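You operate a simulated robot arm through the tools that you are given. There is no shell and no other tool. Be economical: measure what you need, move in short steps, check, and stop when the job is done.

Carry out the task below with a simulated two-armed robot. There is one attempt and no reset: what you move stays moved.

TASK
On the teal table, fold the grey cloth in half, so that its two long edges meet.

Only the result counts: the job must be done as asked and must still hold three seconds after the hand-in. Knocking over, shifting, dropping, spilling or breaking anything else fails it. Flat cloth is picked up by pressing the open fingertips on it (5 to 10 N) and closing them slowly along it; thin cloth reads only 2 to 8 mm in the jaws.

THE ROBOT
Two 7-joint arms with two-finger parallel grippers on one trunk, on a base that drives. Base frame: it is fixed to the floor where the robot stands at the start and does not move with it; the origin is under the middle of the robot, x ahead of it, y to its left, z up; the surface under the hand at the start is at about z = 80. Units: cm, rad, N and s.
The left shoulder is at the start at [7, 13.3, 107.6], the right one opposite. With the tool pointing down near the work surface each hand reaches from about 20 to 66 cm from the robot's upright axis, wherever it stands, measured 20 degrees to its own side. Places, roughly: teal table [80, 10, 80]. Payload 1.57 kg a hand.
The TCP of each hand is the grasp point between the finger pads, 3 cm short of the fingertips. In the tool frame z runs along the fingers and y along their closing line. The gripper opens to 8 cm. The fingers are 1.7 cm wide and 1.2 cm thick; the gripper's body (4 by 8.2 cm) begins 8 cm behind the TCP.
Orientation is that of the tool frame in the base frame, as [roll, pitch, yaw] about the fixed x, y, z axes, in that order (R = Rz(yaw) Ry(pitch) Rx(roll)). With the fingers straight down and closing along the base's y, the tool's x points along the base's -x, its y along +y and its z along -z.

THE INTERFACE
- The arms move only by the tool step_arm. It takes "left_series", "right_series" or both (then of equal length, played together; a hand with none holds still); each is a list of rows, each a list of 3 entries, a list of its own where there are three numbers: the shift along the tool's x, y, z in cm, then the turn, a rotation vector about the tool's x, y, z in rad, then the opening in per cent of the stroke, from 0 (shut) to 100 (fully open). In form: [[[dx, dy, dz], [rx, ry, rz], gripper], ...]. A call has 1 to 10 rows; each row shifts and turns the commanded pose from where the row before left it, along the tool's axes as they then stand. Rows are played at 5 a second. More than 5 cm and 0.15 rad between two rows, or a gripper value outside its range, and nothing of the call is played. Where a pose cannot be reached the arm comes as near as it can. A force on the tool above 40 N (or 10 N above the force at the start of the call, whichever is more), or a blocked arm, ends the call early, and 0.2 s more pass. Each finger travels about 15.3 cm/s and halts on what it meets, pressing with about 43 N; the grip force reading is that of the motor and also rises with nothing between the fingers. The clock runs only during rows and for 0.2 s after the last one: add rows that do not move to give the fingers time. It gives the time, the measured TCP pose, the force on the tool (base axes), the opening and the grip force at its end, in the units of the frame above (readings bear some noise), with the torque about the TCP (base axes, N m) and any sound that the robot's microphone picked up, and new pictures: "show" is both (left out), scene, wrist or none (wrist: the cameras of the hands that moved).
- Cameras (640 x 400 px; columns grow to the right, rows downward): "scene" is now at [13.25, -0.6, 129.54]; the picture's right is [-0.19, -0.98, 0.00], its down [-0.73, 0.14, -0.67] and it looks along [0.66, -0.12, -0.74] (base axes); focal length 214 px, centre (320, 200). "left" rides on the left gripper at [7.2, 0.7, -12.2] in its tool frame; the picture's right is [-0.09, 1.00, 0.00], its down [-0.84, -0.08, -0.54] and it looks along [-0.54, -0.05, 0.84] (tool axes); focal length 238 px, centre (320, 200). "right" rides on the right gripper at [7.2, -0.7, -12.2] in its tool frame; the picture's right is [0.09, 1.00, 0.00], its down [-0.84, 0.08, -0.54] and it looks along [-0.54, 0.05, 0.84] (tool axes); focal length 238 px, centre (320, 200). There is no depth. A picture from a camera that has moved, and an enlarged one, comes with that camera's place and axes in the base frame and with its lens. The place of the scene camera against the robot may be out by one fixed shift of up to 1.8 cm in any direction.
- raise_lower(by): slides the trunk up (or, below 0, down) by that many cm; the arms and the scene camera ride with it, the base frame stays. It gives what a move gives, with no picture.
- drive_base(legs): drives the robot by 1 to 6 legs, each [ahead, left, turn to the left] in cm, cm and rad, along the robot's own axes; the way and the turn of a leg run together, so that a leg with both is an arc; at most 150 cm and 3.142 rad a leg. The arms and the cameras ride along, it lands a little off, and it stops where it bumps. It gives what a move gives, and a new picture of the scene camera.
- turn_head(pan, tilt): turns the head with the scene camera to pan (to the left, within 1.501 rad either way) and tilt (down, from -0.506 to 1.204), counted from straight ahead of the robot. It gives what a move gives, and a new picture of the scene camera.
- zoom(camera, box): a new picture of the part [left, top, right, bottom] of that camera's present view, enlarged. No time passes.
- job_done(): hands the job in; it is judged then, once.

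Go step by step. Nothing tells you exact positions but the pictures and the camera data: compare them with the known pose of the tool, close in by small moves and look again before you grip or let go. The budget is 120 turns and 260 pictures, counting those below and the enlarged ones. Unless the task says otherwise, let go and move clear before handing in, and close with one line.

The tools are called after "Call:" as name(argument=value, ...) on one line, values as JSON. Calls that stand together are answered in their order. step_arm: Moves the arms, as the interface text tells. Its arguments: {"type":"object","properties":{"left_series":{"type":"array","items":{"type":"array"}},"right_series":{"type":"array","items":{"type":"array"}},"show":{"type":"string","enum":["both","scene","wrist","none"]}},"required":[]} The other tools are called the same way: raise_lower (by) slides the trunk up or down; drive_base (legs) drives the base; turn_head (pan, tilt) turns the head that bears the scene camera; zoom (camera, box) takes an enlarged picture of a part of a camera's view; job_done () hands the job in.

At the start:

```text
t: 0.0
left_tcp_pos: [44.05, 9.12, 96.81]
left_orientation: [3.139, 0.0, -3.14]
left_force: [-0.5, 0.0, -0.2]
left_wrist_torque: [0.03, 0.01, 0.0]
left_finger_gap: 8.0
left_gripper_force: 0.1
right_tcp_pos: [37.28, -26.87, 102.63]
right_orientation: [-3.141, 0.0, -3.141]
right_force: [0.2, 0.6, -0.2]
right_wrist_torque: [-0.02, -0.04, 0.01]
right_finger_gap: 8.01
right_gripper_force: 0.1
trunk travel left (down, up): [-65.0, 29.0]
robot x, y, heading: [-0.05, -0.25, 0.002]
head pan, tilt: [-0.188, 0.84]
```

scene: 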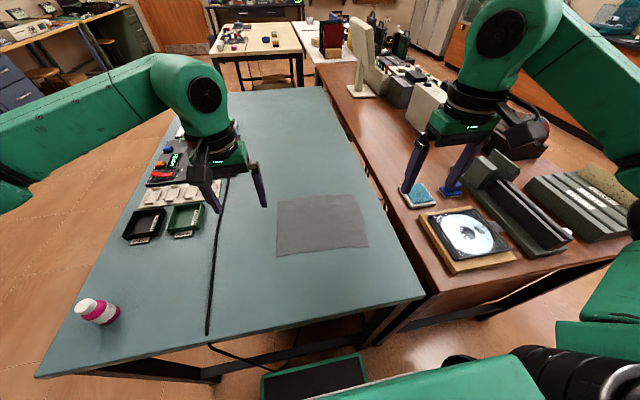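
right: 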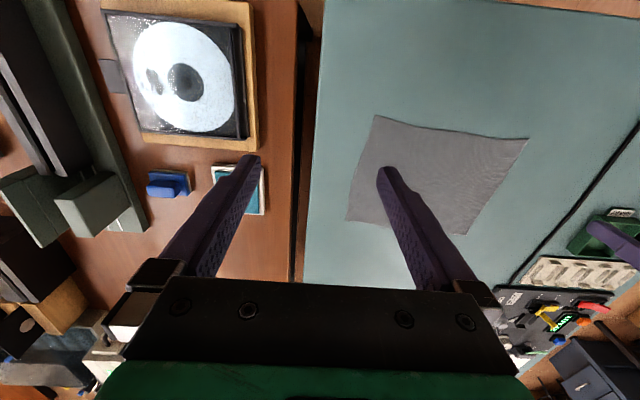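
left: 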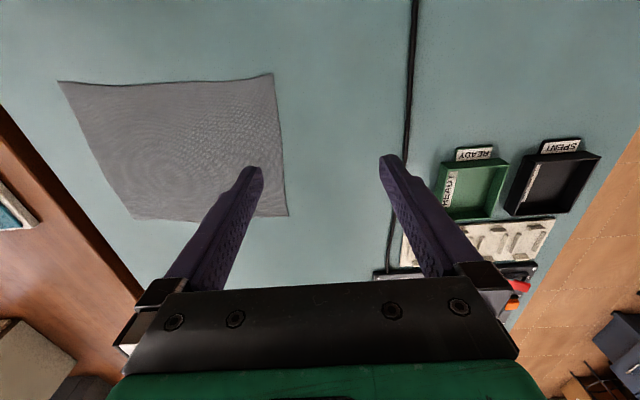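

I see the grey cloth lying flat, about 24 x 19 cm. Its long edges run roughly along y: the far one is at x≈57, the near one at x≈38, and y goes from about -20 to +4. I'll bring both hands above the two far corners and look again.

Call:
step_arm(left_series=[[[-2.08, -1.35, 1.13], [0, 0, 0.01], 30], [[-2.08, -1.35, 1.13], [0, 0, 0.01], 30], [[-2.08, -1.35, 1.13], [0, 0, 0.01], 30], [[-2.08, -1.35, 1.13], [0, 0, 0.01], 30], [[-2.08, -1.35, 1.13], [0, 0, 0.01], 30], [[-2.08, -1.35, 1.13], [0, 0, 0.01], 30], [[0, 0, 0], [0, 0, 0], 30]], right_series=[[[-2.98, 1.45, 2.1], [0, 0, 0.01], 30], [[-2.98, 1.45, 2.1], [0, 0, 0.01], 30], [[-2.98, 1.45, 2.1], [0, 0, 0.01], 30], [[-2.98, 1.45, 2.1], [0, 0, 0.01], 30], [[-2.98, 1.45, 2.1], [0, 0, 0.01], 30], [[-2.98, 1.45, 2.1], [0, 0, 0.01], 30], [[0, 0, 0], [0, 0, 0], 30]])

```text
t: 1.6
left_tcp_pos: [56.23, 0.74, 90.05]
left_orientation: [-3.142, 0.001, 3.082]
left_force: [-0.4, 0.8, 0.6]
left_wrist_torque: [-0.01, 0.0, 0.01]
left_finger_gap: 2.39
left_gripper_force: 0.1
right_tcp_pos: [55.48, -18.55, 90.0]
right_orientation: [3.141, 0.002, 3.08]
right_force: [-0.9, -0.2, -0.7]
right_wrist_torque: [-0.04, -0.03, -0.03]
right_finger_gap: 2.39
right_gripper_force: 0.0
trunk travel left (down, up): [-65.0, 29.0]
robot x, y, heading: [0.01, 0.17, -0.002]
head pan, tilt: [-0.188, 0.84]
camera scene: at [13.15, -0.55, 129.56], right [-0.19, -0.98, 0.0], down [-0.73, 0.14, -0.67], along [0.66, -0.13, -0.74], focal length 214 px, centre (320, 200)
camera right: at [48.07, -18.83, 102.08], right [-0.03, 1.0, 0.0], down [0.84, 0.03, 0.54], along [0.54, 0.02, -0.84], focal length 238 px, centre (320, 200)
camera left: at [48.93, 1.73, 102.23], right [0.15, 0.99, 0.0], down [0.83, -0.13, 0.54], along [0.54, -0.08, -0.84], focal length 238 px, centre (320, 200)
```

scene: 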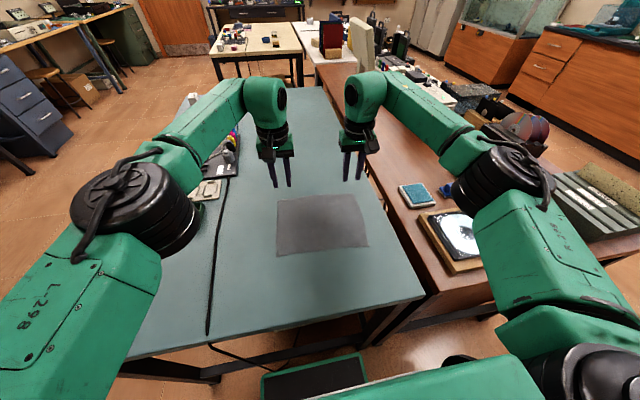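
right: 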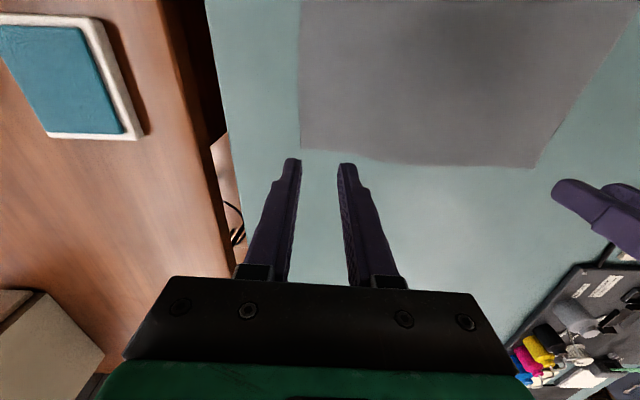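
left: 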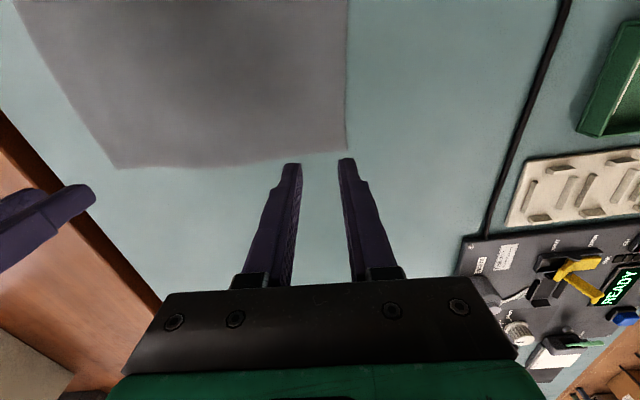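

The far corners measure about (57.7, 3.1) and (56.4, -20.4), and two camera views agree on them. I'll line the fingers up just inside each corner and lower close to the table.

Call:
step_arm(left_series=[[[-0.6, 0.2, 2], [0, 0, 0], 30], [[0, 0, 2], [0, 0, 0], 30], [[0, 0, 1.5], [0, 0, 0], 30], [[0, 0, 0], [0, 0, 0], 30]], right_series=[[[-0.3, 0.35, 2], [0, 0, 0], 30], [[0, 0, 2], [0, 0, 0], 30], [[0, 0, 1.5], [0, 0, 0], 30], [[0, 0, 0], [0, 0, 0], 30]], show="wrist")

```text
t: 2.6
left_tcp_pos: [56.91, 0.82, 84.48]
left_orientation: [-3.141, 0.0, 3.085]
left_force: [-1.0, 0.5, 0.7]
left_wrist_torque: [0.01, -0.03, 0.0]
left_finger_gap: 2.39
left_gripper_force: 0.1
right_tcp_pos: [55.57, -18.36, 84.7]
right_orientation: [3.141, -0.001, 3.081]
right_force: [-0.3, 0.1, -0.3]
right_wrist_torque: [-0.01, 0.03, 0.02]
right_finger_gap: 2.41
right_gripper_force: 0.0
trunk travel left (down, up): [-65.0, 29.0]
robot x, y, heading: [0.03, 0.51, 0.001]
head pan, tilt: [-0.188, 0.84]
camera right: at [48.43, -18.65, 96.79], right [-0.03, 1.0, 0.0], down [0.84, 0.03, 0.54], along [0.54, 0.02, -0.84], focal length 238 px, centre (320, 200)
camera left: at [49.58, 1.94, 96.67], right [0.15, 0.99, 0.0], down [0.83, -0.13, 0.54], along [0.54, -0.08, -0.84], focal length 238 px, centre (320, 200)
```

right: 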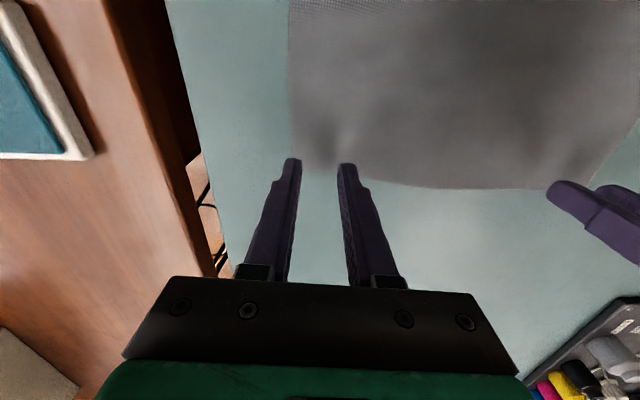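
left: 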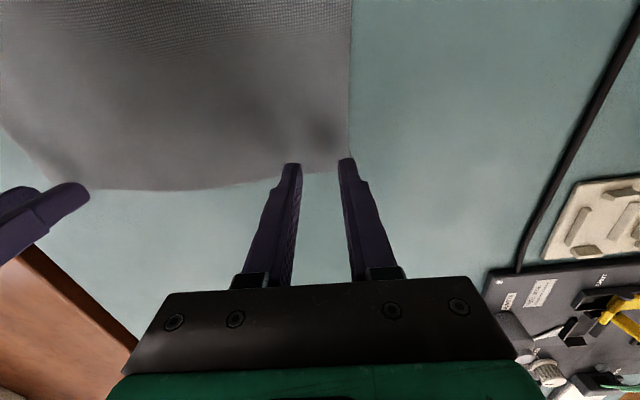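

The fingers sit well at both corners: the edge is about 0.8–1 cm beyond the finger centres. I'll now descend gently to contact.

Call:
step_arm(left_series=[[[0, 0.1, 0.5], [0, 0, 0], 30], [[0, 0, 0.4], [0, 0, 0], 30], [[0, 0, 0.3], [0, 0, 0], 30], [[0, 0, 0.2], [0, 0, 0], 30], [[0, 0, 0], [0, 0, 0], 30]], right_series=[[[-0.3, 0, 0.5], [0, 0, 0], 30], [[0, 0, 0.5], [0, 0, 0], 30], [[0, 0, 0.4], [0, 0, 0], 30], [[0, 0, 0.2], [0, 0, 0], 30], [[0, 0, 0], [0, 0, 0], 30]], show="none")

```text
t: 3.8
left_tcp_pos: [56.74, 1.02, 83.13]
left_orientation: [-3.141, 0.002, 3.084]
left_force: [-0.5, -0.3, 0.1]
left_wrist_torque: [-0.03, -0.07, 0.0]
left_finger_gap: 2.41
left_gripper_force: 0.1
right_tcp_pos: [56.15, -18.18, 83.12]
right_orientation: [3.141, 0.004, 3.082]
right_force: [1.8, -1.9, 13.2]
right_wrist_torque: [-0.12, -0.02, 0.04]
right_finger_gap: 2.38
right_gripper_force: 0.1
trunk travel left (down, up): [-65.0, 29.0]
robot x, y, heading: [-0.23, 0.34, 0.001]
head pan, tilt: [-0.188, 0.84]
```

The right hand is pressing a little hard (13 N) and the left isn't touching yet, so I'll adjust both.

Call:
step_arm(left_series=[[[0, 0, 0.1], [0, 0, 0], 30], [[0, 0, 0.08], [0, 0, 0], 30], [[0, 0, 0], [0, 0, 0], 30]], right_series=[[[0, 0, -0.04], [0, 0, 0], 30], [[0, 0, 0], [0, 0, 0], 30], [[0, 0, 0], [0, 0, 0], 30]], show="none")

```text
t: 4.6
left_tcp_pos: [56.65, 1.04, 83.12]
left_orientation: [-3.139, 0.003, 3.083]
left_force: [1.8, 0.4, 10.9]
left_wrist_torque: [0.1, -0.04, -0.05]
left_finger_gap: 2.41
left_gripper_force: 0.1
right_tcp_pos: [55.79, -18.17, 83.08]
right_orientation: [3.14, 0.005, 3.083]
right_force: [2.5, -0.8, 12.7]
right_wrist_torque: [-0.02, -0.06, -0.02]
right_finger_gap: 2.4
right_gripper_force: 0.1
trunk travel left (down, up): [-65.0, 29.0]
robot x, y, heading: [-0.12, 0.27, 0.002]
head pan, tilt: [-0.188, 0.84]
```

Both hands are in contact. I'll ease off slightly and close slowly.

Call:
step_arm(left_series=[[[0, 0, -0.03], [0, 0, 0], 30], [[0, 0, 0], [0, 0, 0], 27], [[0, 0, 0], [0, 0, 0], 24], [[0, 0, 0], [0, 0, 0], 21], [[0, 0, 0], [0, 0, 0], 18], [[0, 0, 0], [0, 0, 0], 15], [[0, 0, 0], [0, 0, 0], 12], [[0, 0, 0], [0, 0, 0], 9], [[0, 0, 0], [0, 0, 0], 6], [[0, 0, 0], [0, 0, 0], 3]], right_series=[[[0, 0, -0.06], [0, 0, 0], 30], [[0, 0, 0], [0, 0, 0], 27], [[0, 0, 0], [0, 0, 0], 24], [[0, 0, 0], [0, 0, 0], 21], [[0, 0, 0], [0, 0, 0], 18], [[0, 0, 0], [0, 0, 0], 15], [[0, 0, 0], [0, 0, 0], 12], [[0, 0, 0], [0, 0, 0], 9], [[0, 0, 0], [0, 0, 0], 6], [[0, 0, 0], [0, 0, 0], 3]], show="wrist")

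```text
t: 6.8
left_tcp_pos: [56.71, 1.15, 83.25]
left_orientation: [3.14, 0.003, 3.084]
left_force: [0.7, -0.3, 13.2]
left_wrist_torque: [-0.01, 0.02, 0.01]
left_finger_gap: 0.02
left_gripper_force: 0.0
right_tcp_pos: [55.73, -18.24, 83.16]
right_orientation: [-3.141, 0.003, 3.082]
right_force: [0.7, 0.5, 6.9]
right_wrist_torque: [0.06, -0.02, -0.04]
right_finger_gap: 0.28
right_gripper_force: 0.1
trunk travel left (down, up): [-65.0, 29.0]
robot x, y, heading: [-0.09, 0.04, 0.001]
head pan, tilt: [-0.188, 0.84]
camera right: at [48.52, -18.45, 95.22], right [-0.03, 1.0, 0.0], down [0.84, 0.03, 0.54], along [0.54, 0.02, -0.84], focal length 238 px, centre (320, 200)
camera left: at [49.4, 2.1, 95.27], right [0.15, 0.99, 0.0], down [0.83, -0.13, 0.54], along [0.54, -0.08, -0.84], focal length 238 px, centre (320, 200)
```

right: 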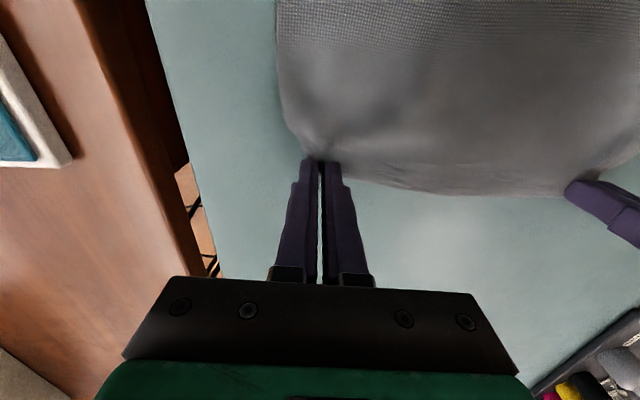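
left: 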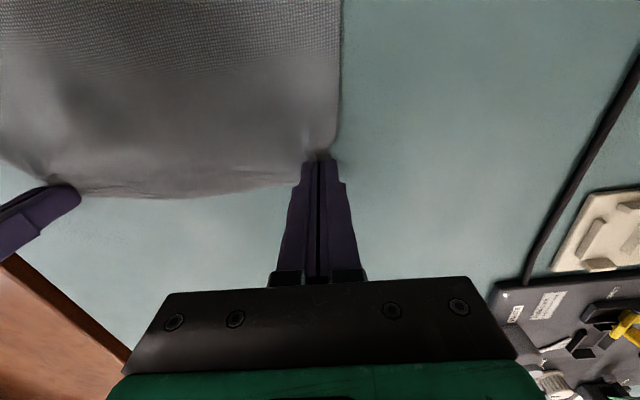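

The right hand has cloth (2.8 mm) but the left missed. I'll keep the right closed, lift and reopen the left, and look.

Call:
step_arm(left_series=[[[0, 0, -0.6], [0, 0, 0], 3], [[0, -0.3, -0.6], [0, 0, 0], 20], [[0, 0, 0], [0, 0, 0], 38], [[0, 0, 0], [0, 0, 0], 38]], right_series=[[[0, 0, -0.05], [0, 0, 0], 0], [[0, 0, 0], [0, 0, 0], 0], [[0, 0, 0], [0, 0, 0], 0], [[0, 0, 0], [0, 0, 0], 0]], show="wrist")

```text
t: 7.8
left_tcp_pos: [56.81, 0.86, 84.03]
left_orientation: [3.141, 0.002, 3.084]
left_force: [-0.3, 0.3, 0.3]
left_wrist_torque: [0.02, -0.01, 0.01]
left_finger_gap: 3.04
left_gripper_force: 0.1
right_tcp_pos: [55.88, -18.17, 83.08]
right_orientation: [-3.141, 0.001, 3.083]
right_force: [-0.2, 0.9, 9.4]
right_wrist_torque: [0.04, 0.05, 0.01]
right_finger_gap: 0.14
right_gripper_force: 23.3
trunk travel left (down, up): [-65.0, 29.0]
robot x, y, heading: [0.1, 0.19, -0.002]
head pan, tilt: [-0.188, 0.84]
camera right: at [48.62, -18.47, 95.23], right [-0.03, 1.0, 0.0], down [0.84, 0.03, 0.54], along [0.54, 0.02, -0.84], focal length 238 px, centre (320, 200)
camera left: at [49.53, 1.86, 96.27], right [0.15, 0.99, 0.0], down [0.83, -0.13, 0.54], along [0.54, -0.08, -0.84], focal length 238 px, centre (320, 200)
```

right: 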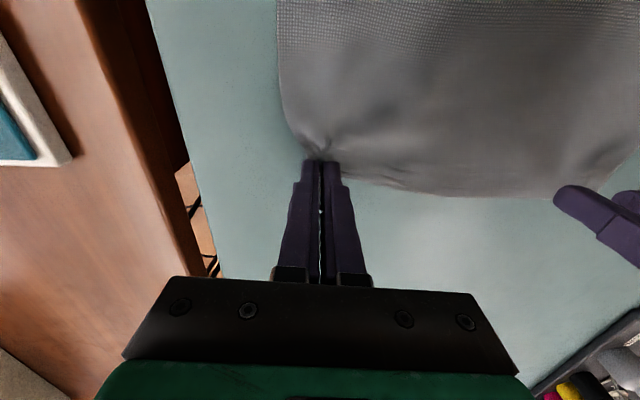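
left: 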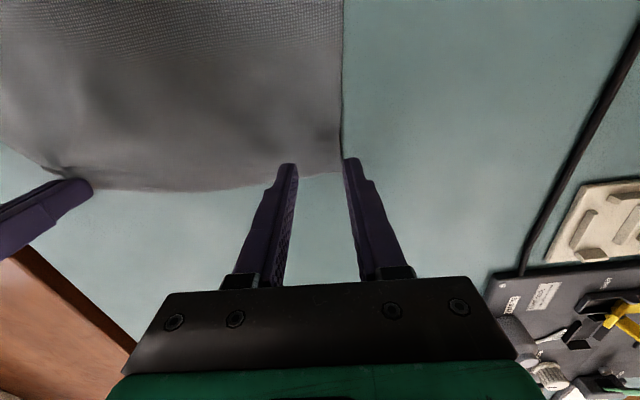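

The left side edge is now at y≈2.4, so the left outer finger was near or off the cloth. I'll shift the left hand inward, and lift the right a little to test its grip.

Call:
step_arm(left_series=[[[0, -0.6, 0], [0, 0, 0], 32], [[0, -0.5, 0], [0, 0, 0], 32], [[0, 0, 0], [0, 0, 0], 32]], right_series=[[[0, 0, -0.7], [0, 0, 0], 0], [[0, 0, -0.7], [0, 0, 0], 0], [[0, 0, 0], [0, 0, 0], 0]], show="wrist")

```text
t: 8.6
left_tcp_pos: [56.78, -0.43, 84.01]
left_orientation: [3.141, 0.0, 3.083]
left_force: [-0.2, -0.4, -0.3]
left_wrist_torque: [0.01, 0.0, 0.01]
left_finger_gap: 2.55
left_gripper_force: 0.0
right_tcp_pos: [55.96, -18.3, 84.26]
right_orientation: [-3.141, 0.0, 3.082]
right_force: [-0.6, -0.1, -0.9]
right_wrist_torque: [-0.03, -0.02, 0.0]
right_finger_gap: 0.12
right_gripper_force: 23.3
trunk travel left (down, up): [-65.0, 29.0]
robot x, y, heading: [0.36, -0.16, -0.001]
head pan, tilt: [-0.188, 0.84]
camera right: at [48.86, -18.49, 96.49], right [-0.03, 1.0, 0.0], down [0.84, 0.03, 0.54], along [0.54, 0.02, -0.84], focal length 238 px, centre (320, 200)
camera left: at [49.63, 0.73, 96.27], right [0.15, 0.99, 0.0], down [0.83, -0.13, 0.54], along [0.54, -0.08, -0.84], focal length 238 px, centre (320, 200)
```

right: 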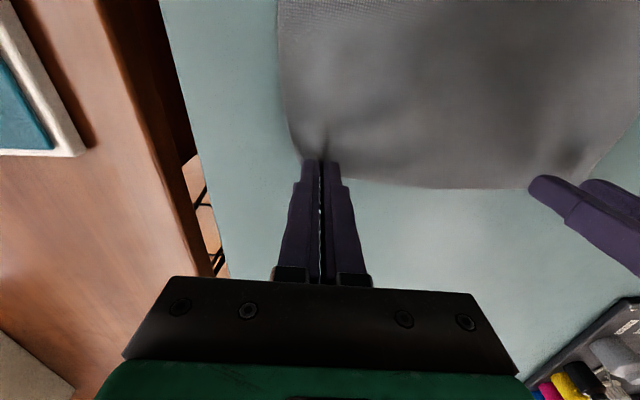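
left: 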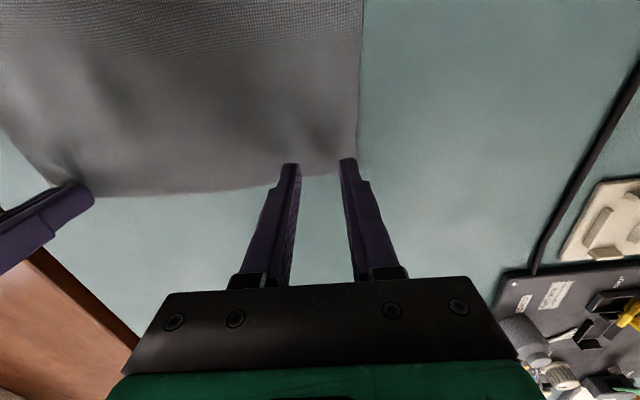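

It isn't clear from this whether the right hand holds cloth, so I'll enlarge both views of it.

Call:
zoom(camera="left", box=[0, 130, 160, 230])

Call:
zoom(camera="right", box=[260, 110, 400, 200])

```text
4.00 times, centred on (80, 180) of left
camera zoom: at [49.63, 0.73, 96.27], right [0.15, 0.99, 0.0], down [0.83, -0.13, 0.54], along [0.54, -0.08, -0.84], focal length 953 px, centre (1280, 280)
```

zoom: 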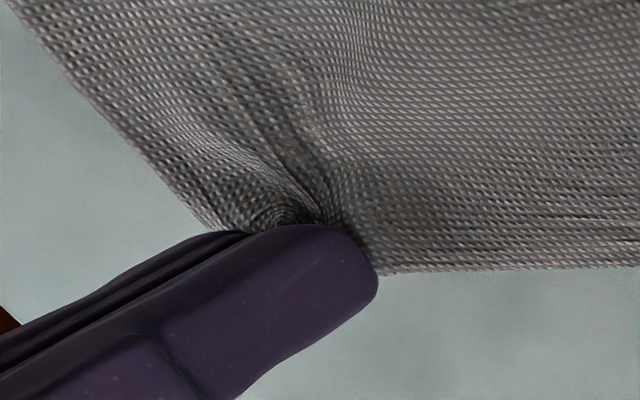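

```text
4.44 times, centred on (330, 155) of right
camera zoom: at [48.86, -18.49, 96.49], right [-0.03, 1.0, 0.0], down [0.84, 0.03, 0.54], along [0.54, 0.02, -0.84], focal length 1059 px, centre (276, 400)
```

zoom: 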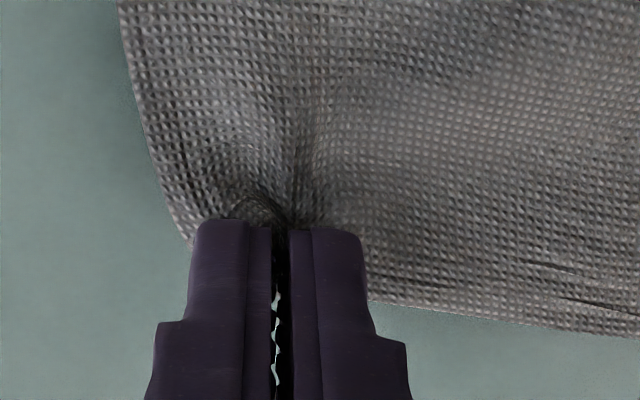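

The right hand clearly holds a ridge of cloth. Now I'll press and close with the left.

Call:
step_arm(left_series=[[[0, 0.1, 0.5], [0, 0, 0], 32], [[0, 0, 0.3], [0, 0, 0], 32], [[0, 0, 0.2], [0, 0, 0], 32], [[0, 0, 0], [0, 0, 0], 32]], show="none")

```text
t: 9.6
left_tcp_pos: [56.93, -0.27, 83.13]
left_orientation: [-3.141, 0.001, 3.084]
left_force: [0.5, 1.0, 3.4]
left_wrist_torque: [0.04, -0.02, 0.06]
left_finger_gap: 2.54
left_gripper_force: 0.1
right_tcp_pos: [56.0, -18.25, 84.33]
right_orientation: [-3.141, 0.001, 3.082]
right_force: [0.5, 0.2, 0.2]
right_wrist_torque: [-0.02, -0.01, 0.01]
right_finger_gap: 0.1
right_gripper_force: 23.4
trunk travel left (down, up): [-65.0, 29.0]
robot x, y, heading: [0.1, -0.12, 0.0]
head pan, tilt: [-0.188, 0.84]
```

Call:
step_arm(left_series=[[[0, 0, 0.07], [0, 0, 0], 32], [[0, 0, 0], [0, 0, 0], 28], [[0, 0, 0], [0, 0, 0], 24], [[0, 0, 0], [0, 0, 0], 20], [[0, 0, 0], [0, 0, 0], 16], [[0, 0, -0.02], [0, 0, 0], 12], [[0, 0, -0.02], [0, 0, 0], 8], [[0, 0, -0.02], [0, 0, 0], 4], [[0, 0, 0], [0, 0, 0], 0], [[0, 0, 0], [0, 0, 0], 0]], show="none")

Call:
zoom(camera="left", box=[250, 110, 390, 200])

```text
t: 11.8
left_tcp_pos: [56.78, -0.21, 83.05]
left_orientation: [-3.14, 0.001, 3.083]
left_force: [-0.7, -2.6, 3.0]
left_wrist_torque: [-0.09, -0.01, -0.01]
left_finger_gap: 0.19
left_gripper_force: 23.6
right_tcp_pos: [56.12, -18.13, 84.42]
right_orientation: [3.14, 0.0, 3.081]
right_force: [0.4, 3.0, -0.5]
right_wrist_torque: [0.09, -0.02, 0.0]
right_finger_gap: 0.09
right_gripper_force: 23.2
trunk travel left (down, up): [-65.0, 29.0]
robot x, y, heading: [-0.1, 0.42, 0.003]
head pan, tilt: [-0.188, 0.84]
```

```text
4.44 times, centred on (320, 155) of left
camera zoom: at [49.54, 0.73, 95.29], right [0.15, 0.99, 0.0], down [0.83, -0.13, 0.54], along [0.54, -0.08, -0.84], focal length 1059 px, centre (320, 400)
```

zoom: 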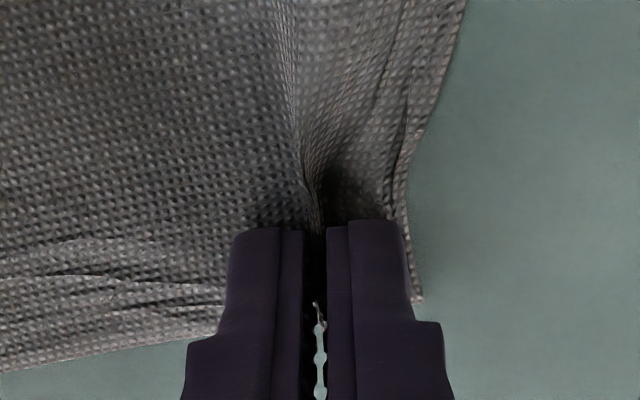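

Both hands hold a ridge of cloth near the far corners. I'll lift and swing the edge toward the robot in an arc, tilting the hands so the fingers point forward.

Call:
step_arm(left_series=[[[0.2, 0, -1.3], [0, 0, 0], 0], [[0.75, 0, -1.5], [0, -0.05, 0], 0], [[1.08, 0, -1.44], [0, -0.05, 0], 0], [[1.22, 0, -1.31], [0, -0.05, 0], 0], [[1.58, 0, -1.22], [0, -0.05, 0], 0], [[1.8, 0, -0.94], [0, -0.05, 0], 0], [[1.85, 0, -0.64], [0, -0.05, 0], 0], [[0, 0, 0], [0, 0, 0], 0]], right_series=[[[0.2, 0.1, 0], [0, 0, 0], 0], [[0.75, 0, -1.5], [0, -0.05, 0], 0], [[1.08, 0, -1.44], [0, -0.05, 0], 0], [[1.22, 0, -1.31], [0, -0.05, 0], 0], [[1.58, 0, -1.22], [0, -0.05, 0], 0], [[1.8, 0, -0.94], [0, -0.05, 0], 0], [[1.85, 0, -0.64], [0, -0.05, 0], 0], [[0, 0, 0], [0, 0, 0], 0]])

```text
t: 13.6
left_tcp_pos: [47.67, 0.39, 90.24]
left_orientation: [-3.141, 0.299, 3.085]
left_force: [1.1, -3.5, -0.4]
left_wrist_torque: [-0.1, 0.02, -0.04]
left_finger_gap: 0.2
left_gripper_force: 23.7
right_tcp_pos: [46.93, -17.55, 90.15]
right_orientation: [3.139, 0.3, 3.08]
right_force: [-0.1, 3.3, -1.1]
right_wrist_torque: [0.11, -0.01, 0.04]
right_finger_gap: 0.12
right_gripper_force: 22.8
trunk travel left (down, up): [-65.0, 29.0]
robot x, y, heading: [-0.3, -0.18, 0.0]
head pan, tilt: [-0.188, 0.84]
camera scene: at [13.35, -0.61, 129.53], right [-0.19, -0.98, 0.0], down [-0.73, 0.14, -0.67], along [0.66, -0.12, -0.74], focal length 214 px, centre (320, 200)
camera right: at [36.44, -17.71, 99.66], right [-0.03, 1.0, -0.03], down [0.64, 0.04, 0.76], along [0.77, 0.0, -0.64], focal length 238 px, centre (320, 200)
camera left: at [37.17, 1.59, 99.6], right [0.14, 0.99, 0.03], down [0.63, -0.11, 0.76], along [0.76, -0.09, -0.64], focal length 238 px, centre (320, 200)
```

scene: 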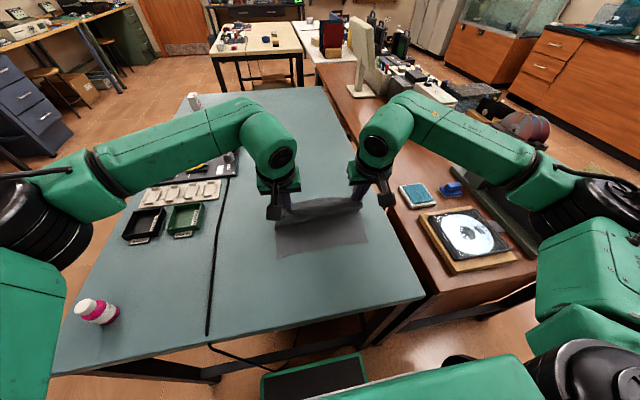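
right: 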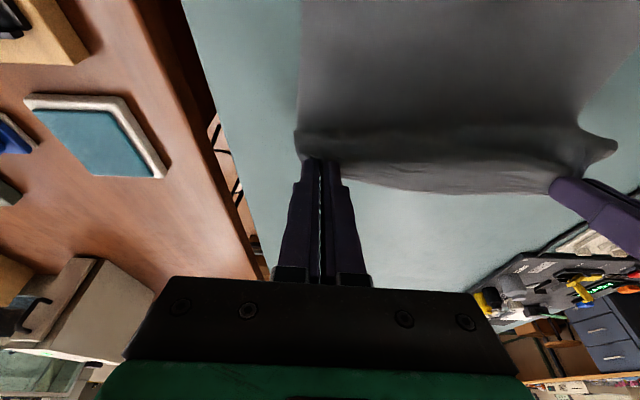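
left: 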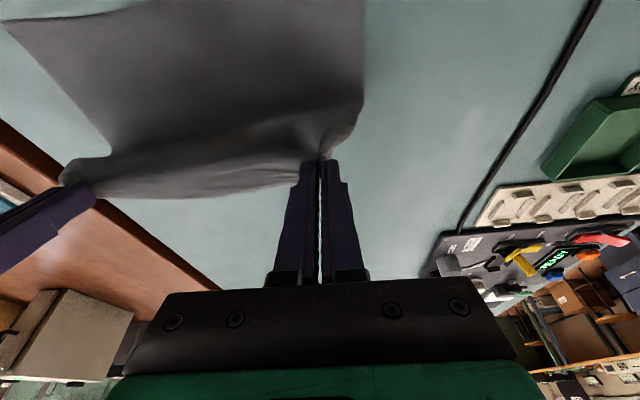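

The cloth is lifting cleanly and is taut between the hands. I'll continue the arc down toward the near edge and stop a few cm above it.

Call:
step_arm(left_series=[[[2.3, -0.15, -0.29], [0, -0.1, 0], 0], [[2.41, 0, -0.12], [0, -0.1, 0], 0], [[2.41, 0, 0.12], [0, -0.1, 0], 0], [[2.35, 0, 0.18], [0, -0.1, 0], 0], [[1.83, 0, 0.29], [0, -0.05, 0], 0], [[0, 0, 0], [0, 0, 0], 0]], right_series=[[[2.3, 0.15, -0.29], [0, -0.1, 0], 0], [[2.41, 0, -0.12], [0, -0.1, 0], 0], [[2.41, 0, 0.12], [0, -0.1, 0], 0], [[2.35, 0, 0.18], [0, -0.1, 0], 0], [[1.83, 0, 0.29], [0, -0.05, 0], 0], [[0, 0, 0], [0, 0, 0], 0]])

```text
t: 15.0
left_tcp_pos: [38.03, 0.57, 84.66]
left_orientation: [-3.14, 0.749, 3.083]
left_force: [-0.1, -0.5, -0.6]
left_wrist_torque: [0.03, -0.02, 0.04]
left_finger_gap: 0.15
left_gripper_force: 23.9
right_tcp_pos: [38.56, -16.74, 86.36]
right_orientation: [3.14, 0.701, 3.08]
right_force: [0.6, 0.1, 0.3]
right_wrist_torque: [0.02, -0.01, 0.0]
right_finger_gap: 0.12
right_gripper_force: 22.8
right hand out of reach, approached as far as the arm can: row 5
trunk travel left (down, up): [-65.0, 29.0]
robot x, y, heading: [0.3, -0.31, -0.002]
head pan, tilt: [-0.188, 0.84]
camera scene: at [13.23, -0.59, 129.55], right [-0.19, -0.98, 0.0], down [-0.73, 0.14, -0.67], along [0.66, -0.12, -0.74], focal length 214 px, centre (320, 200)
camera right: at [25.16, -16.69, 90.91], right [-0.01, 1.0, -0.06], down [0.29, 0.06, 0.95], along [0.96, -0.01, -0.29], focal length 238 px, centre (320, 200)
camera left: at [24.4, 2.01, 88.77], right [0.12, 0.99, 0.06], down [0.24, -0.09, 0.97], along [0.96, -0.11, -0.25], focal length 238 px, centre (320, 200)
```

scene: 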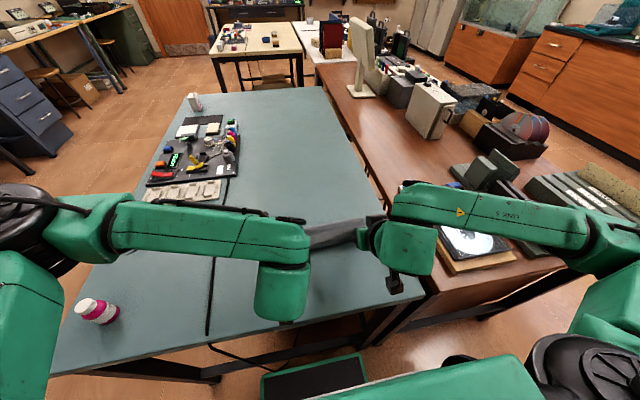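
right: 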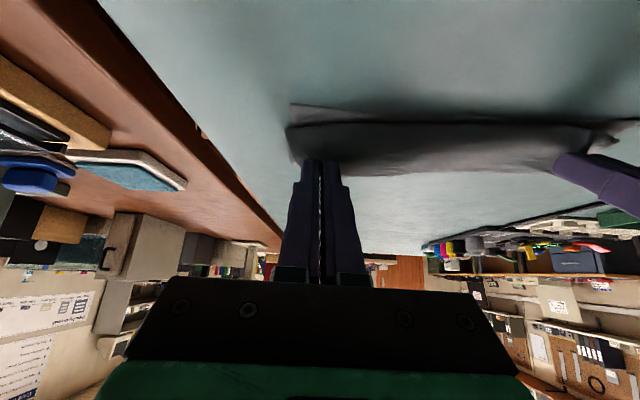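
left: 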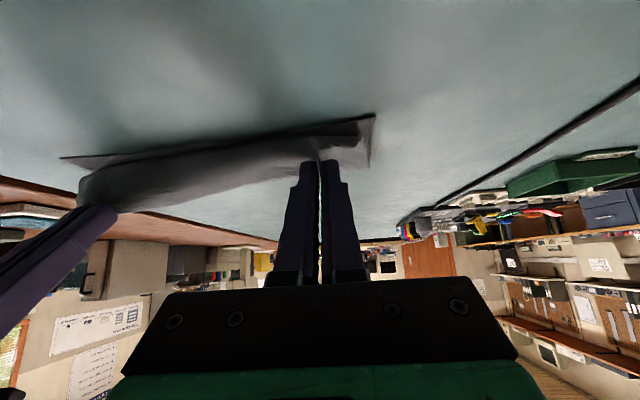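

The fold is going well, but the right arm is too close to the body to go further at this tilt. I'll move the hands 4 cm forward and then back the base up 4 cm, which nets zero and gives the arms room.

Call:
step_arm(left_series=[[[-1.8, 0, 1.0], [0, 0, 0], 0], [[-1.5, 0, 1.35], [0, 0, 0], 0], [[0, 0, 0], [0, 0, 0], 0]], right_series=[[[-1.8, 0, 1.0], [0, 0, 0], 0], [[-1.5, 0, 1.35], [0, 0, 0], 0], [[0, 0, 0], [0, 0, 0], 0]], show="none")

Call:
drive_base(legs=[[-4.5, 0, 0]])

```text
t: 15.8
left_tcp_pos: [42.04, 0.32, 85.3]
left_orientation: [-3.14, 0.75, 3.082]
left_force: [0.0, 0.4, 0.1]
left_wrist_torque: [-0.01, 0.03, 0.01]
left_finger_gap: 0.19
left_gripper_force: 23.6
right_tcp_pos: [42.58, -17.29, 86.75]
right_orientation: [3.138, 0.752, 3.081]
right_force: [0.1, -0.3, -0.2]
right_wrist_torque: [-0.01, 0.02, 0.02]
right_finger_gap: 0.11
right_gripper_force: 23.4
trunk travel left (down, up): [-65.0, 29.0]
robot x, y, heading: [-0.03, -0.08, -0.001]
head pan, tilt: [-0.188, 0.84]
```

```text
t: 16.7
left_tcp_pos: [37.58, 0.38, 85.21]
left_orientation: [-3.14, 0.748, 3.084]
left_force: [0.5, -0.6, 0.5]
left_wrist_torque: [-0.01, -0.01, -0.01]
left_finger_gap: 0.17
left_gripper_force: 23.3
right_tcp_pos: [38.1, -17.21, 86.65]
right_orientation: [3.14, 0.75, 3.081]
right_force: [-0.5, 0.3, -0.1]
right_wrist_torque: [0.02, -0.03, 0.05]
right_finger_gap: 0.12
right_gripper_force: 23.4
trunk travel left (down, up): [-65.0, 29.0]
robot x, y, heading: [-4.34, 0.03, 0.002]
head pan, tilt: [-0.188, 0.84]
camera scene: at [8.81, -0.61, 129.53], right [-0.19, -0.98, 0.0], down [-0.73, 0.14, -0.67], along [0.66, -0.12, -0.74], focal length 214 px, centre (320, 200)
```

scene: 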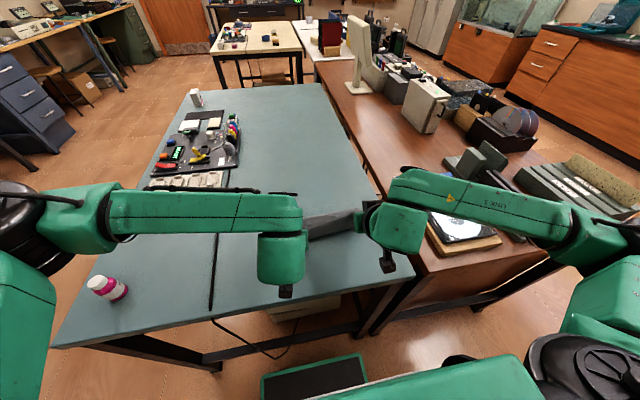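

The arms now have room again. I'll lower the held edge onto the near edge, stop just above the table, and look.

Call:
step_arm(left_series=[[[0.69, 0.3, 0.59], [0, 0, 0], 0], [[0.69, 0.3, 0.59], [0, 0, 0], 0], [[0, 0, 0], [0, 0, 0], 0]], right_series=[[[1.84, 0.3, 0.51], [0, 0, 0], 0], [[1.84, 0.3, 0.51], [0, 0, 0], 0], [[0, 0, 0], [0, 0, 0], 0]], show="wrist")

Call:
zoom(camera="scene", box=[220, 170, 440, 310])

```text
t: 17.5
left_tcp_pos: [37.19, 1.05, 83.45]
left_orientation: [-3.141, 0.748, 3.084]
left_force: [0.4, 0.3, -0.2]
left_wrist_torque: [0.0, 0.01, -0.02]
left_finger_gap: 0.16
left_gripper_force: 23.1
right_tcp_pos: [36.03, -16.47, 83.44]
right_orientation: [3.14, 0.75, 3.08]
right_force: [0.0, -0.5, -0.1]
right_wrist_torque: [0.0, -0.02, 0.01]
right_finger_gap: 0.1
right_gripper_force: 22.5
trunk travel left (down, up): [-65.0, 29.0]
robot x, y, heading: [-4.24, 0.09, 0.0]
head pan, tilt: [-0.188, 0.84]
camera right: at [22.5, -16.32, 87.28], right [-0.01, 1.0, -0.06], down [0.25, 0.06, 0.97], along [0.97, -0.01, -0.25], focal length 238 px, centre (320, 200)
camera left: at [23.66, 2.38, 87.46], right [0.12, 0.99, 0.06], down [0.24, -0.09, 0.97], along [0.96, -0.11, -0.25], focal length 238 px, centre (320, 200)
```

right: 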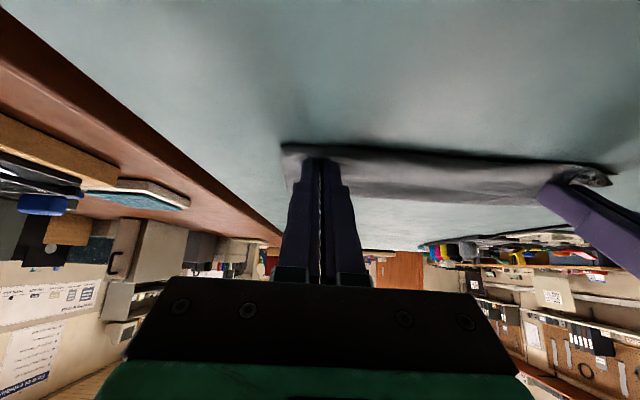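
left: 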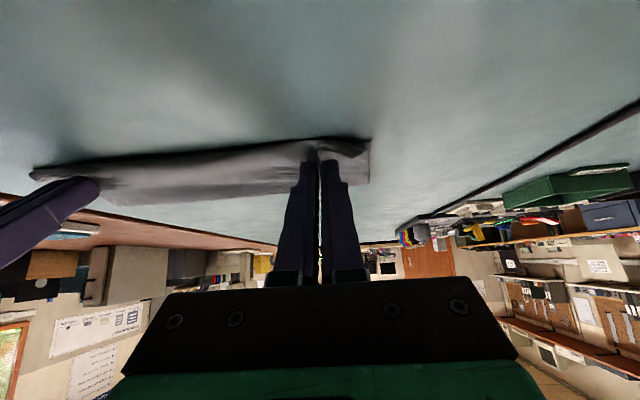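

```text
2.86 times, centred on (330, 240) of scene
camera zoom: at [8.72, -0.61, 129.54], right [-0.19, -0.98, 0.0], down [-0.73, 0.14, -0.67], along [0.66, -0.12, -0.74], focal length 613 px, centre (291, 86)
```

zoom: 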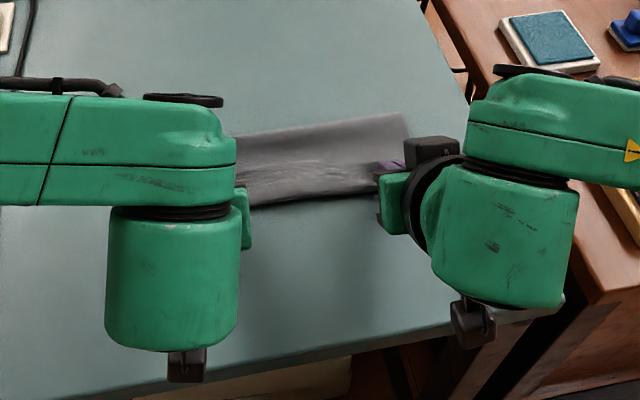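

The held edge is nearly down. I need to see where the lower layer's near edge is relative to it, so I'll zoom the wrist cameras.

Call:
zoom(camera="right", box=[260, 110, 640, 240])

Call:
zoom(camera="left", box=[20, 110, 400, 240])

```text
1.68 times, centred on (450, 175) of right
camera zoom: at [22.5, -16.32, 87.28], right [-0.01, 1.0, -0.06], down [0.25, 0.06, 0.97], along [0.97, -0.01, -0.25], focal length 401 px, centre (101, 242)
```

zoom: 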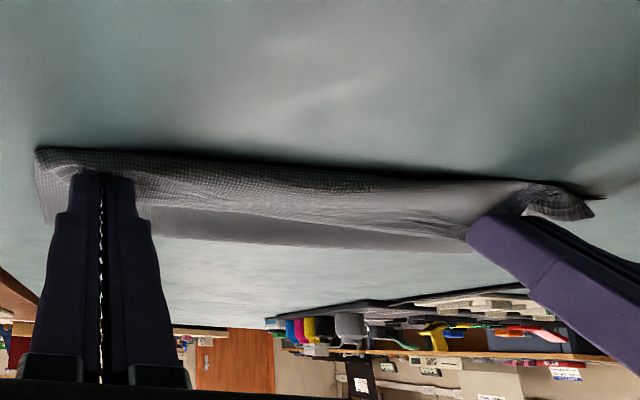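

```text
1.68 times, centred on (210, 175) of left
camera zoom: at [23.66, 2.38, 87.46], right [0.12, 0.99, 0.06], down [0.24, -0.09, 0.97], along [0.96, -0.11, -0.25], focal length 401 px, centre (505, 242)
```

zoom: 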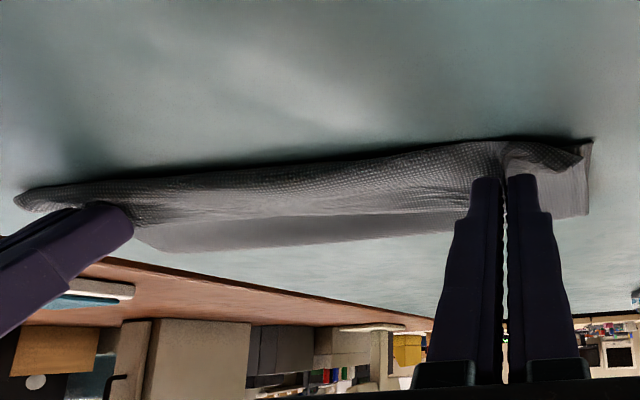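

The lower layer's near corners are still at about (38.3, 4.3) and (36.9, -19.3). The upper layer is curled in an S under the jaws and has excess length. I'll set it down and release, then flatten the curl and regrip the edge from above, which gives the natural orientation for an exact placement.

Call:
step_arm(left_series=[[[0.72, 0, -0.33], [0, 0, 0], 0], [[0.72, 0, -0.33], [0, 0, 0], 0], [[0, 0, 0], [0, 0, 0], 6], [[0, 0, 0], [0, 0, 0], 12], [[0, 0, 0], [0, 0, 0], 18], [[0, 0, 0], [0, 0, 0], 24], [[0, 0, 0], [0, 0, 0], 24]], right_series=[[[0.72, 0, -0.33], [0, 0, 0], 0], [[0.72, 0, -0.33], [0, 0, 0], 0], [[0, 0, 0], [0, 0, 0], 6], [[0, 0, 0], [0, 0, 0], 12], [[0, 0, 0], [0, 0, 0], 18], [[0, 0, 0], [0, 0, 0], 24], [[0, 0, 0], [0, 0, 0], 24]], show="wrist")

Call:
zoom(camera="right", box=[240, 80, 560, 280])

```text
t: 19.1
left_tcp_pos: [35.76, 1.16, 83.03]
left_orientation: [-3.141, 0.75, 3.085]
left_force: [0.2, -1.3, -0.1]
left_wrist_torque: [0.0, 0.0, -0.01]
left_finger_gap: 1.92
left_gripper_force: 0.0
right_tcp_pos: [34.43, -16.31, 82.88]
right_orientation: [3.14, 0.751, 3.08]
right_force: [0.1, -0.2, 2.9]
right_wrist_torque: [0.01, -0.01, 0.03]
right_finger_gap: 1.77
right_gripper_force: 0.0
trunk travel left (down, up): [-65.0, 29.0]
robot x, y, heading: [-4.46, 0.14, -0.003]
head pan, tilt: [-0.188, 0.84]
camera right: at [20.88, -16.21, 86.86], right [-0.01, 1.0, -0.06], down [0.25, 0.06, 0.97], along [0.97, -0.01, -0.25], focal length 238 px, centre (320, 200)
camera left: at [22.19, 2.5, 87.07], right [0.12, 0.99, 0.06], down [0.24, -0.09, 0.97], along [0.96, -0.11, -0.25], focal length 238 px, centre (320, 200)
```

right: 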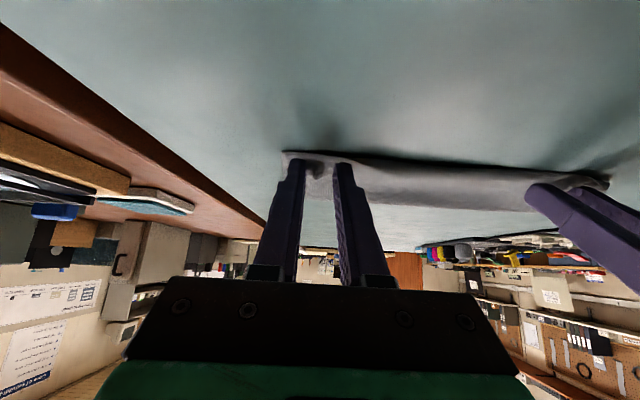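
left: 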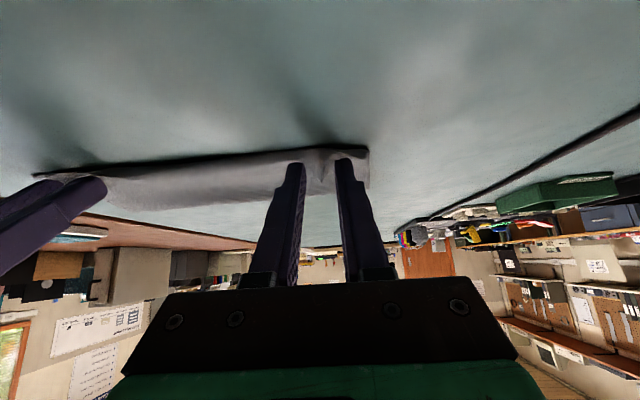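

```text
2.00 times, centred on (400, 180) of right
camera zoom: at [20.88, -16.21, 86.86], right [-0.01, 1.0, -0.06], down [0.25, 0.06, 0.97], along [0.97, -0.01, -0.25], focal length 477 px, centre (160, 240)
```

zoom: 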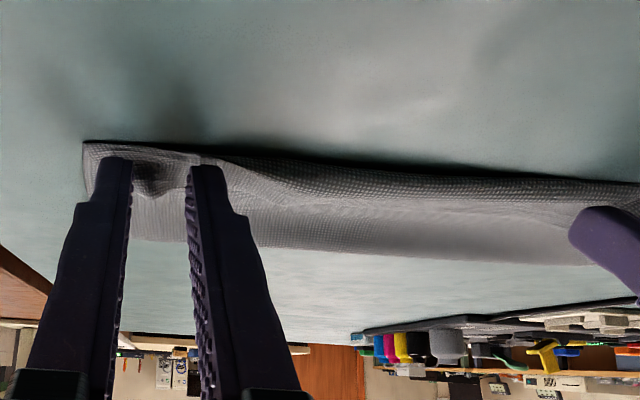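

The cloth is released. I'll retract both hands back and up, then swing them up and out to see the cloth.

Call:
step_arm(left_series=[[[0, 0, -1.5], [0, 0, 0], 24], [[0, 0, -2], [0, 0, 0], 24], [[-2, 1, -2.5], [0, 0.1, 0], 24], [[-2, 2, -3], [0, 0.15, 0], 24], [[-1, 3, -3], [0, 0.15, 0], 24], [[0, 3, -3], [0, 0.15, 0], 24], [[0, 3, -2], [0, 0.15, 0], 24], [[0, 3, 0], [0, 0.05, 0], 24], [[0, 0, 0], [0, 0, 0], 24]], right_series=[[[0, 0, -1.5], [0, 0, 0], 24], [[0, 0, -2], [0, 0, 0], 24], [[-2, -1, -2.5], [0, 0.1, 0], 24], [[-2, -2, -3], [0, 0.15, 0], 24], [[-1, -3, -3], [0, 0.15, 0], 24], [[0, -3, -3], [0, 0.15, 0], 24], [[0, -3, -2], [0, 0.15, 0], 24], [[0, -3, 0], [0, 0.05, 0], 24], [[0, 0, 0], [0, 0, 0], 24]])

Call:
zoom(camera="scene", box=[240, 160, 400, 260])

```text
t: 21.1
left_tcp_pos: [31.99, 16.59, 100.39]
left_orientation: [-3.142, -0.001, 3.084]
left_force: [-0.3, -0.1, 0.9]
left_wrist_torque: [0.01, -0.02, 0.0]
left_finger_gap: 1.94
left_gripper_force: 0.0
right_tcp_pos: [30.21, -31.23, 98.35]
right_orientation: [3.138, -0.002, 3.083]
right_force: [-0.3, -0.4, -0.4]
right_wrist_torque: [0.02, -0.03, 0.01]
right_finger_gap: 1.91
right_gripper_force: 0.1
right hand out of reach, approached as far as the arm can: row 1, 2
trunk travel left (down, up): [-65.0, 29.0]
robot x, y, heading: [-4.74, 0.12, 0.0]
head pan, tilt: [-0.188, 0.84]
camera scene: at [8.71, -0.63, 129.54], right [-0.19, -0.98, 0.0], down [-0.73, 0.14, -0.67], along [0.66, -0.12, -0.74], focal length 214 px, centre (320, 200)
camera right: at [23.13, -31.45, 110.48], right [-0.03, 1.0, 0.0], down [0.84, 0.03, 0.54], along [0.54, 0.02, -0.84], focal length 238 px, centre (320, 200)
camera left: at [24.79, 17.56, 112.64], right [0.15, 0.99, 0.0], down [0.83, -0.13, 0.54], along [0.53, -0.08, -0.84], focal length 238 px, centre (320, 200)
```

scene: 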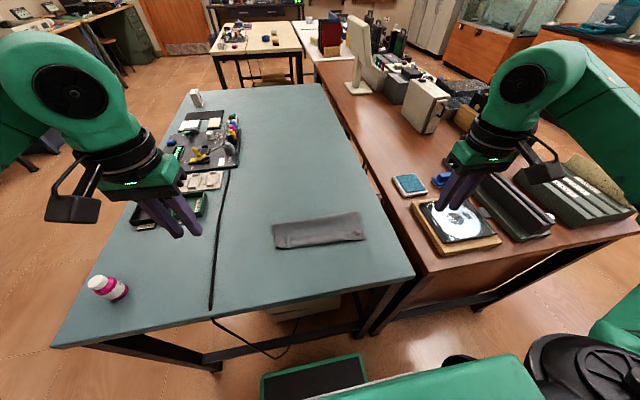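
right: 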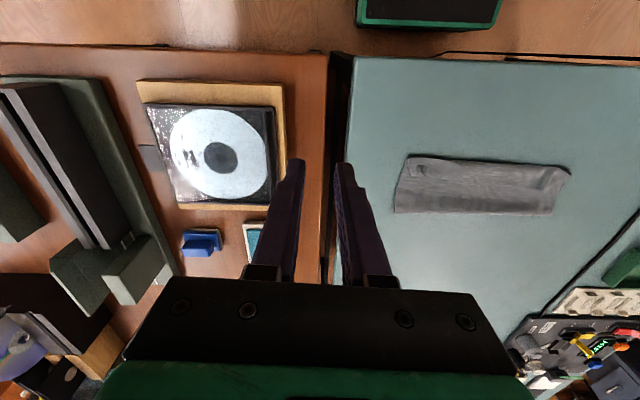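
left: 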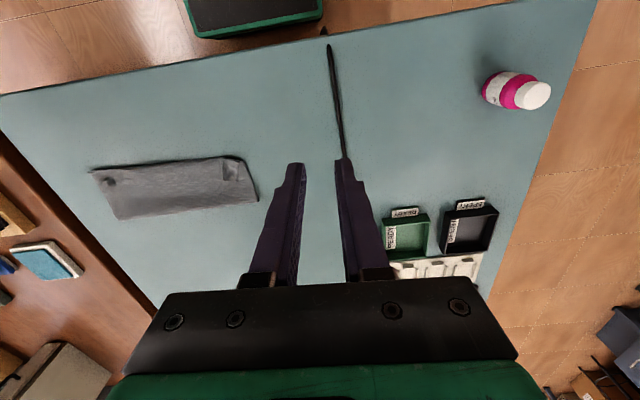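

```text
4.00 times, centred on (320, 210) of scene
camera zoom: at [8.71, -0.63, 129.54], right [-0.19, -0.98, 0.0], down [-0.73, 0.14, -0.67], along [0.66, -0.12, -0.74], focal length 858 px, centre (320, 160)
```

zoom: 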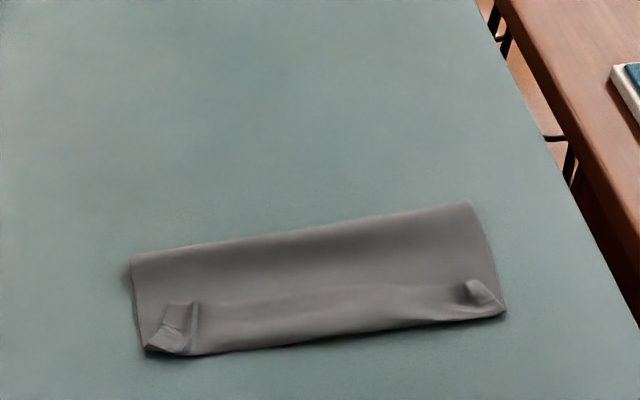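

The cloth is folded with its top edge curled back along the near side. I'll enlarge the wrist views to see the layers.

Call:
zoom(camera="left", box=[80, 140, 272, 260])

Call:
zoom(camera="right", box=[384, 130, 584, 255])

```text
3.33 times, centred on (176, 200) of left
camera zoom: at [24.79, 17.56, 112.64], right [0.15, 0.99, 0.0], down [0.83, -0.13, 0.54], along [0.53, -0.08, -0.84], focal length 794 px, centre (800, 200)
```

zoom: 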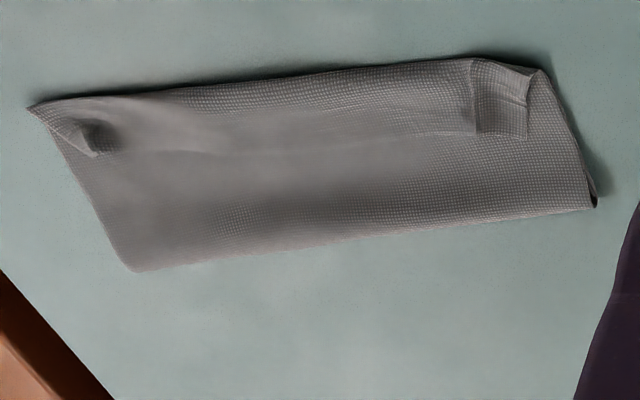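

```text
3.20 times, centred on (484, 192) of right
camera zoom: at [23.13, -31.45, 110.48], right [-0.03, 1.0, 0.0], down [0.84, 0.03, 0.54], along [0.54, 0.02, -0.84], focal length 763 px, centre (-205, 224)
```

zoom: 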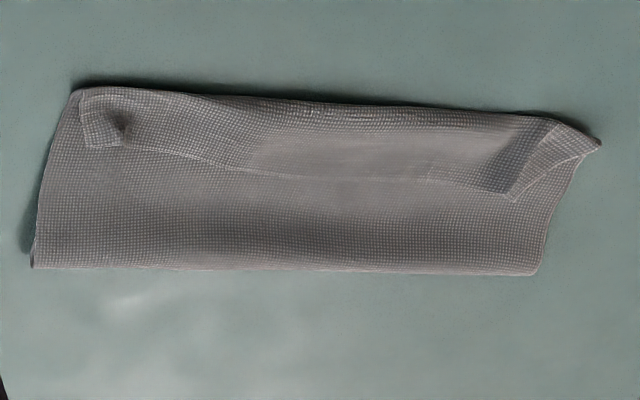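

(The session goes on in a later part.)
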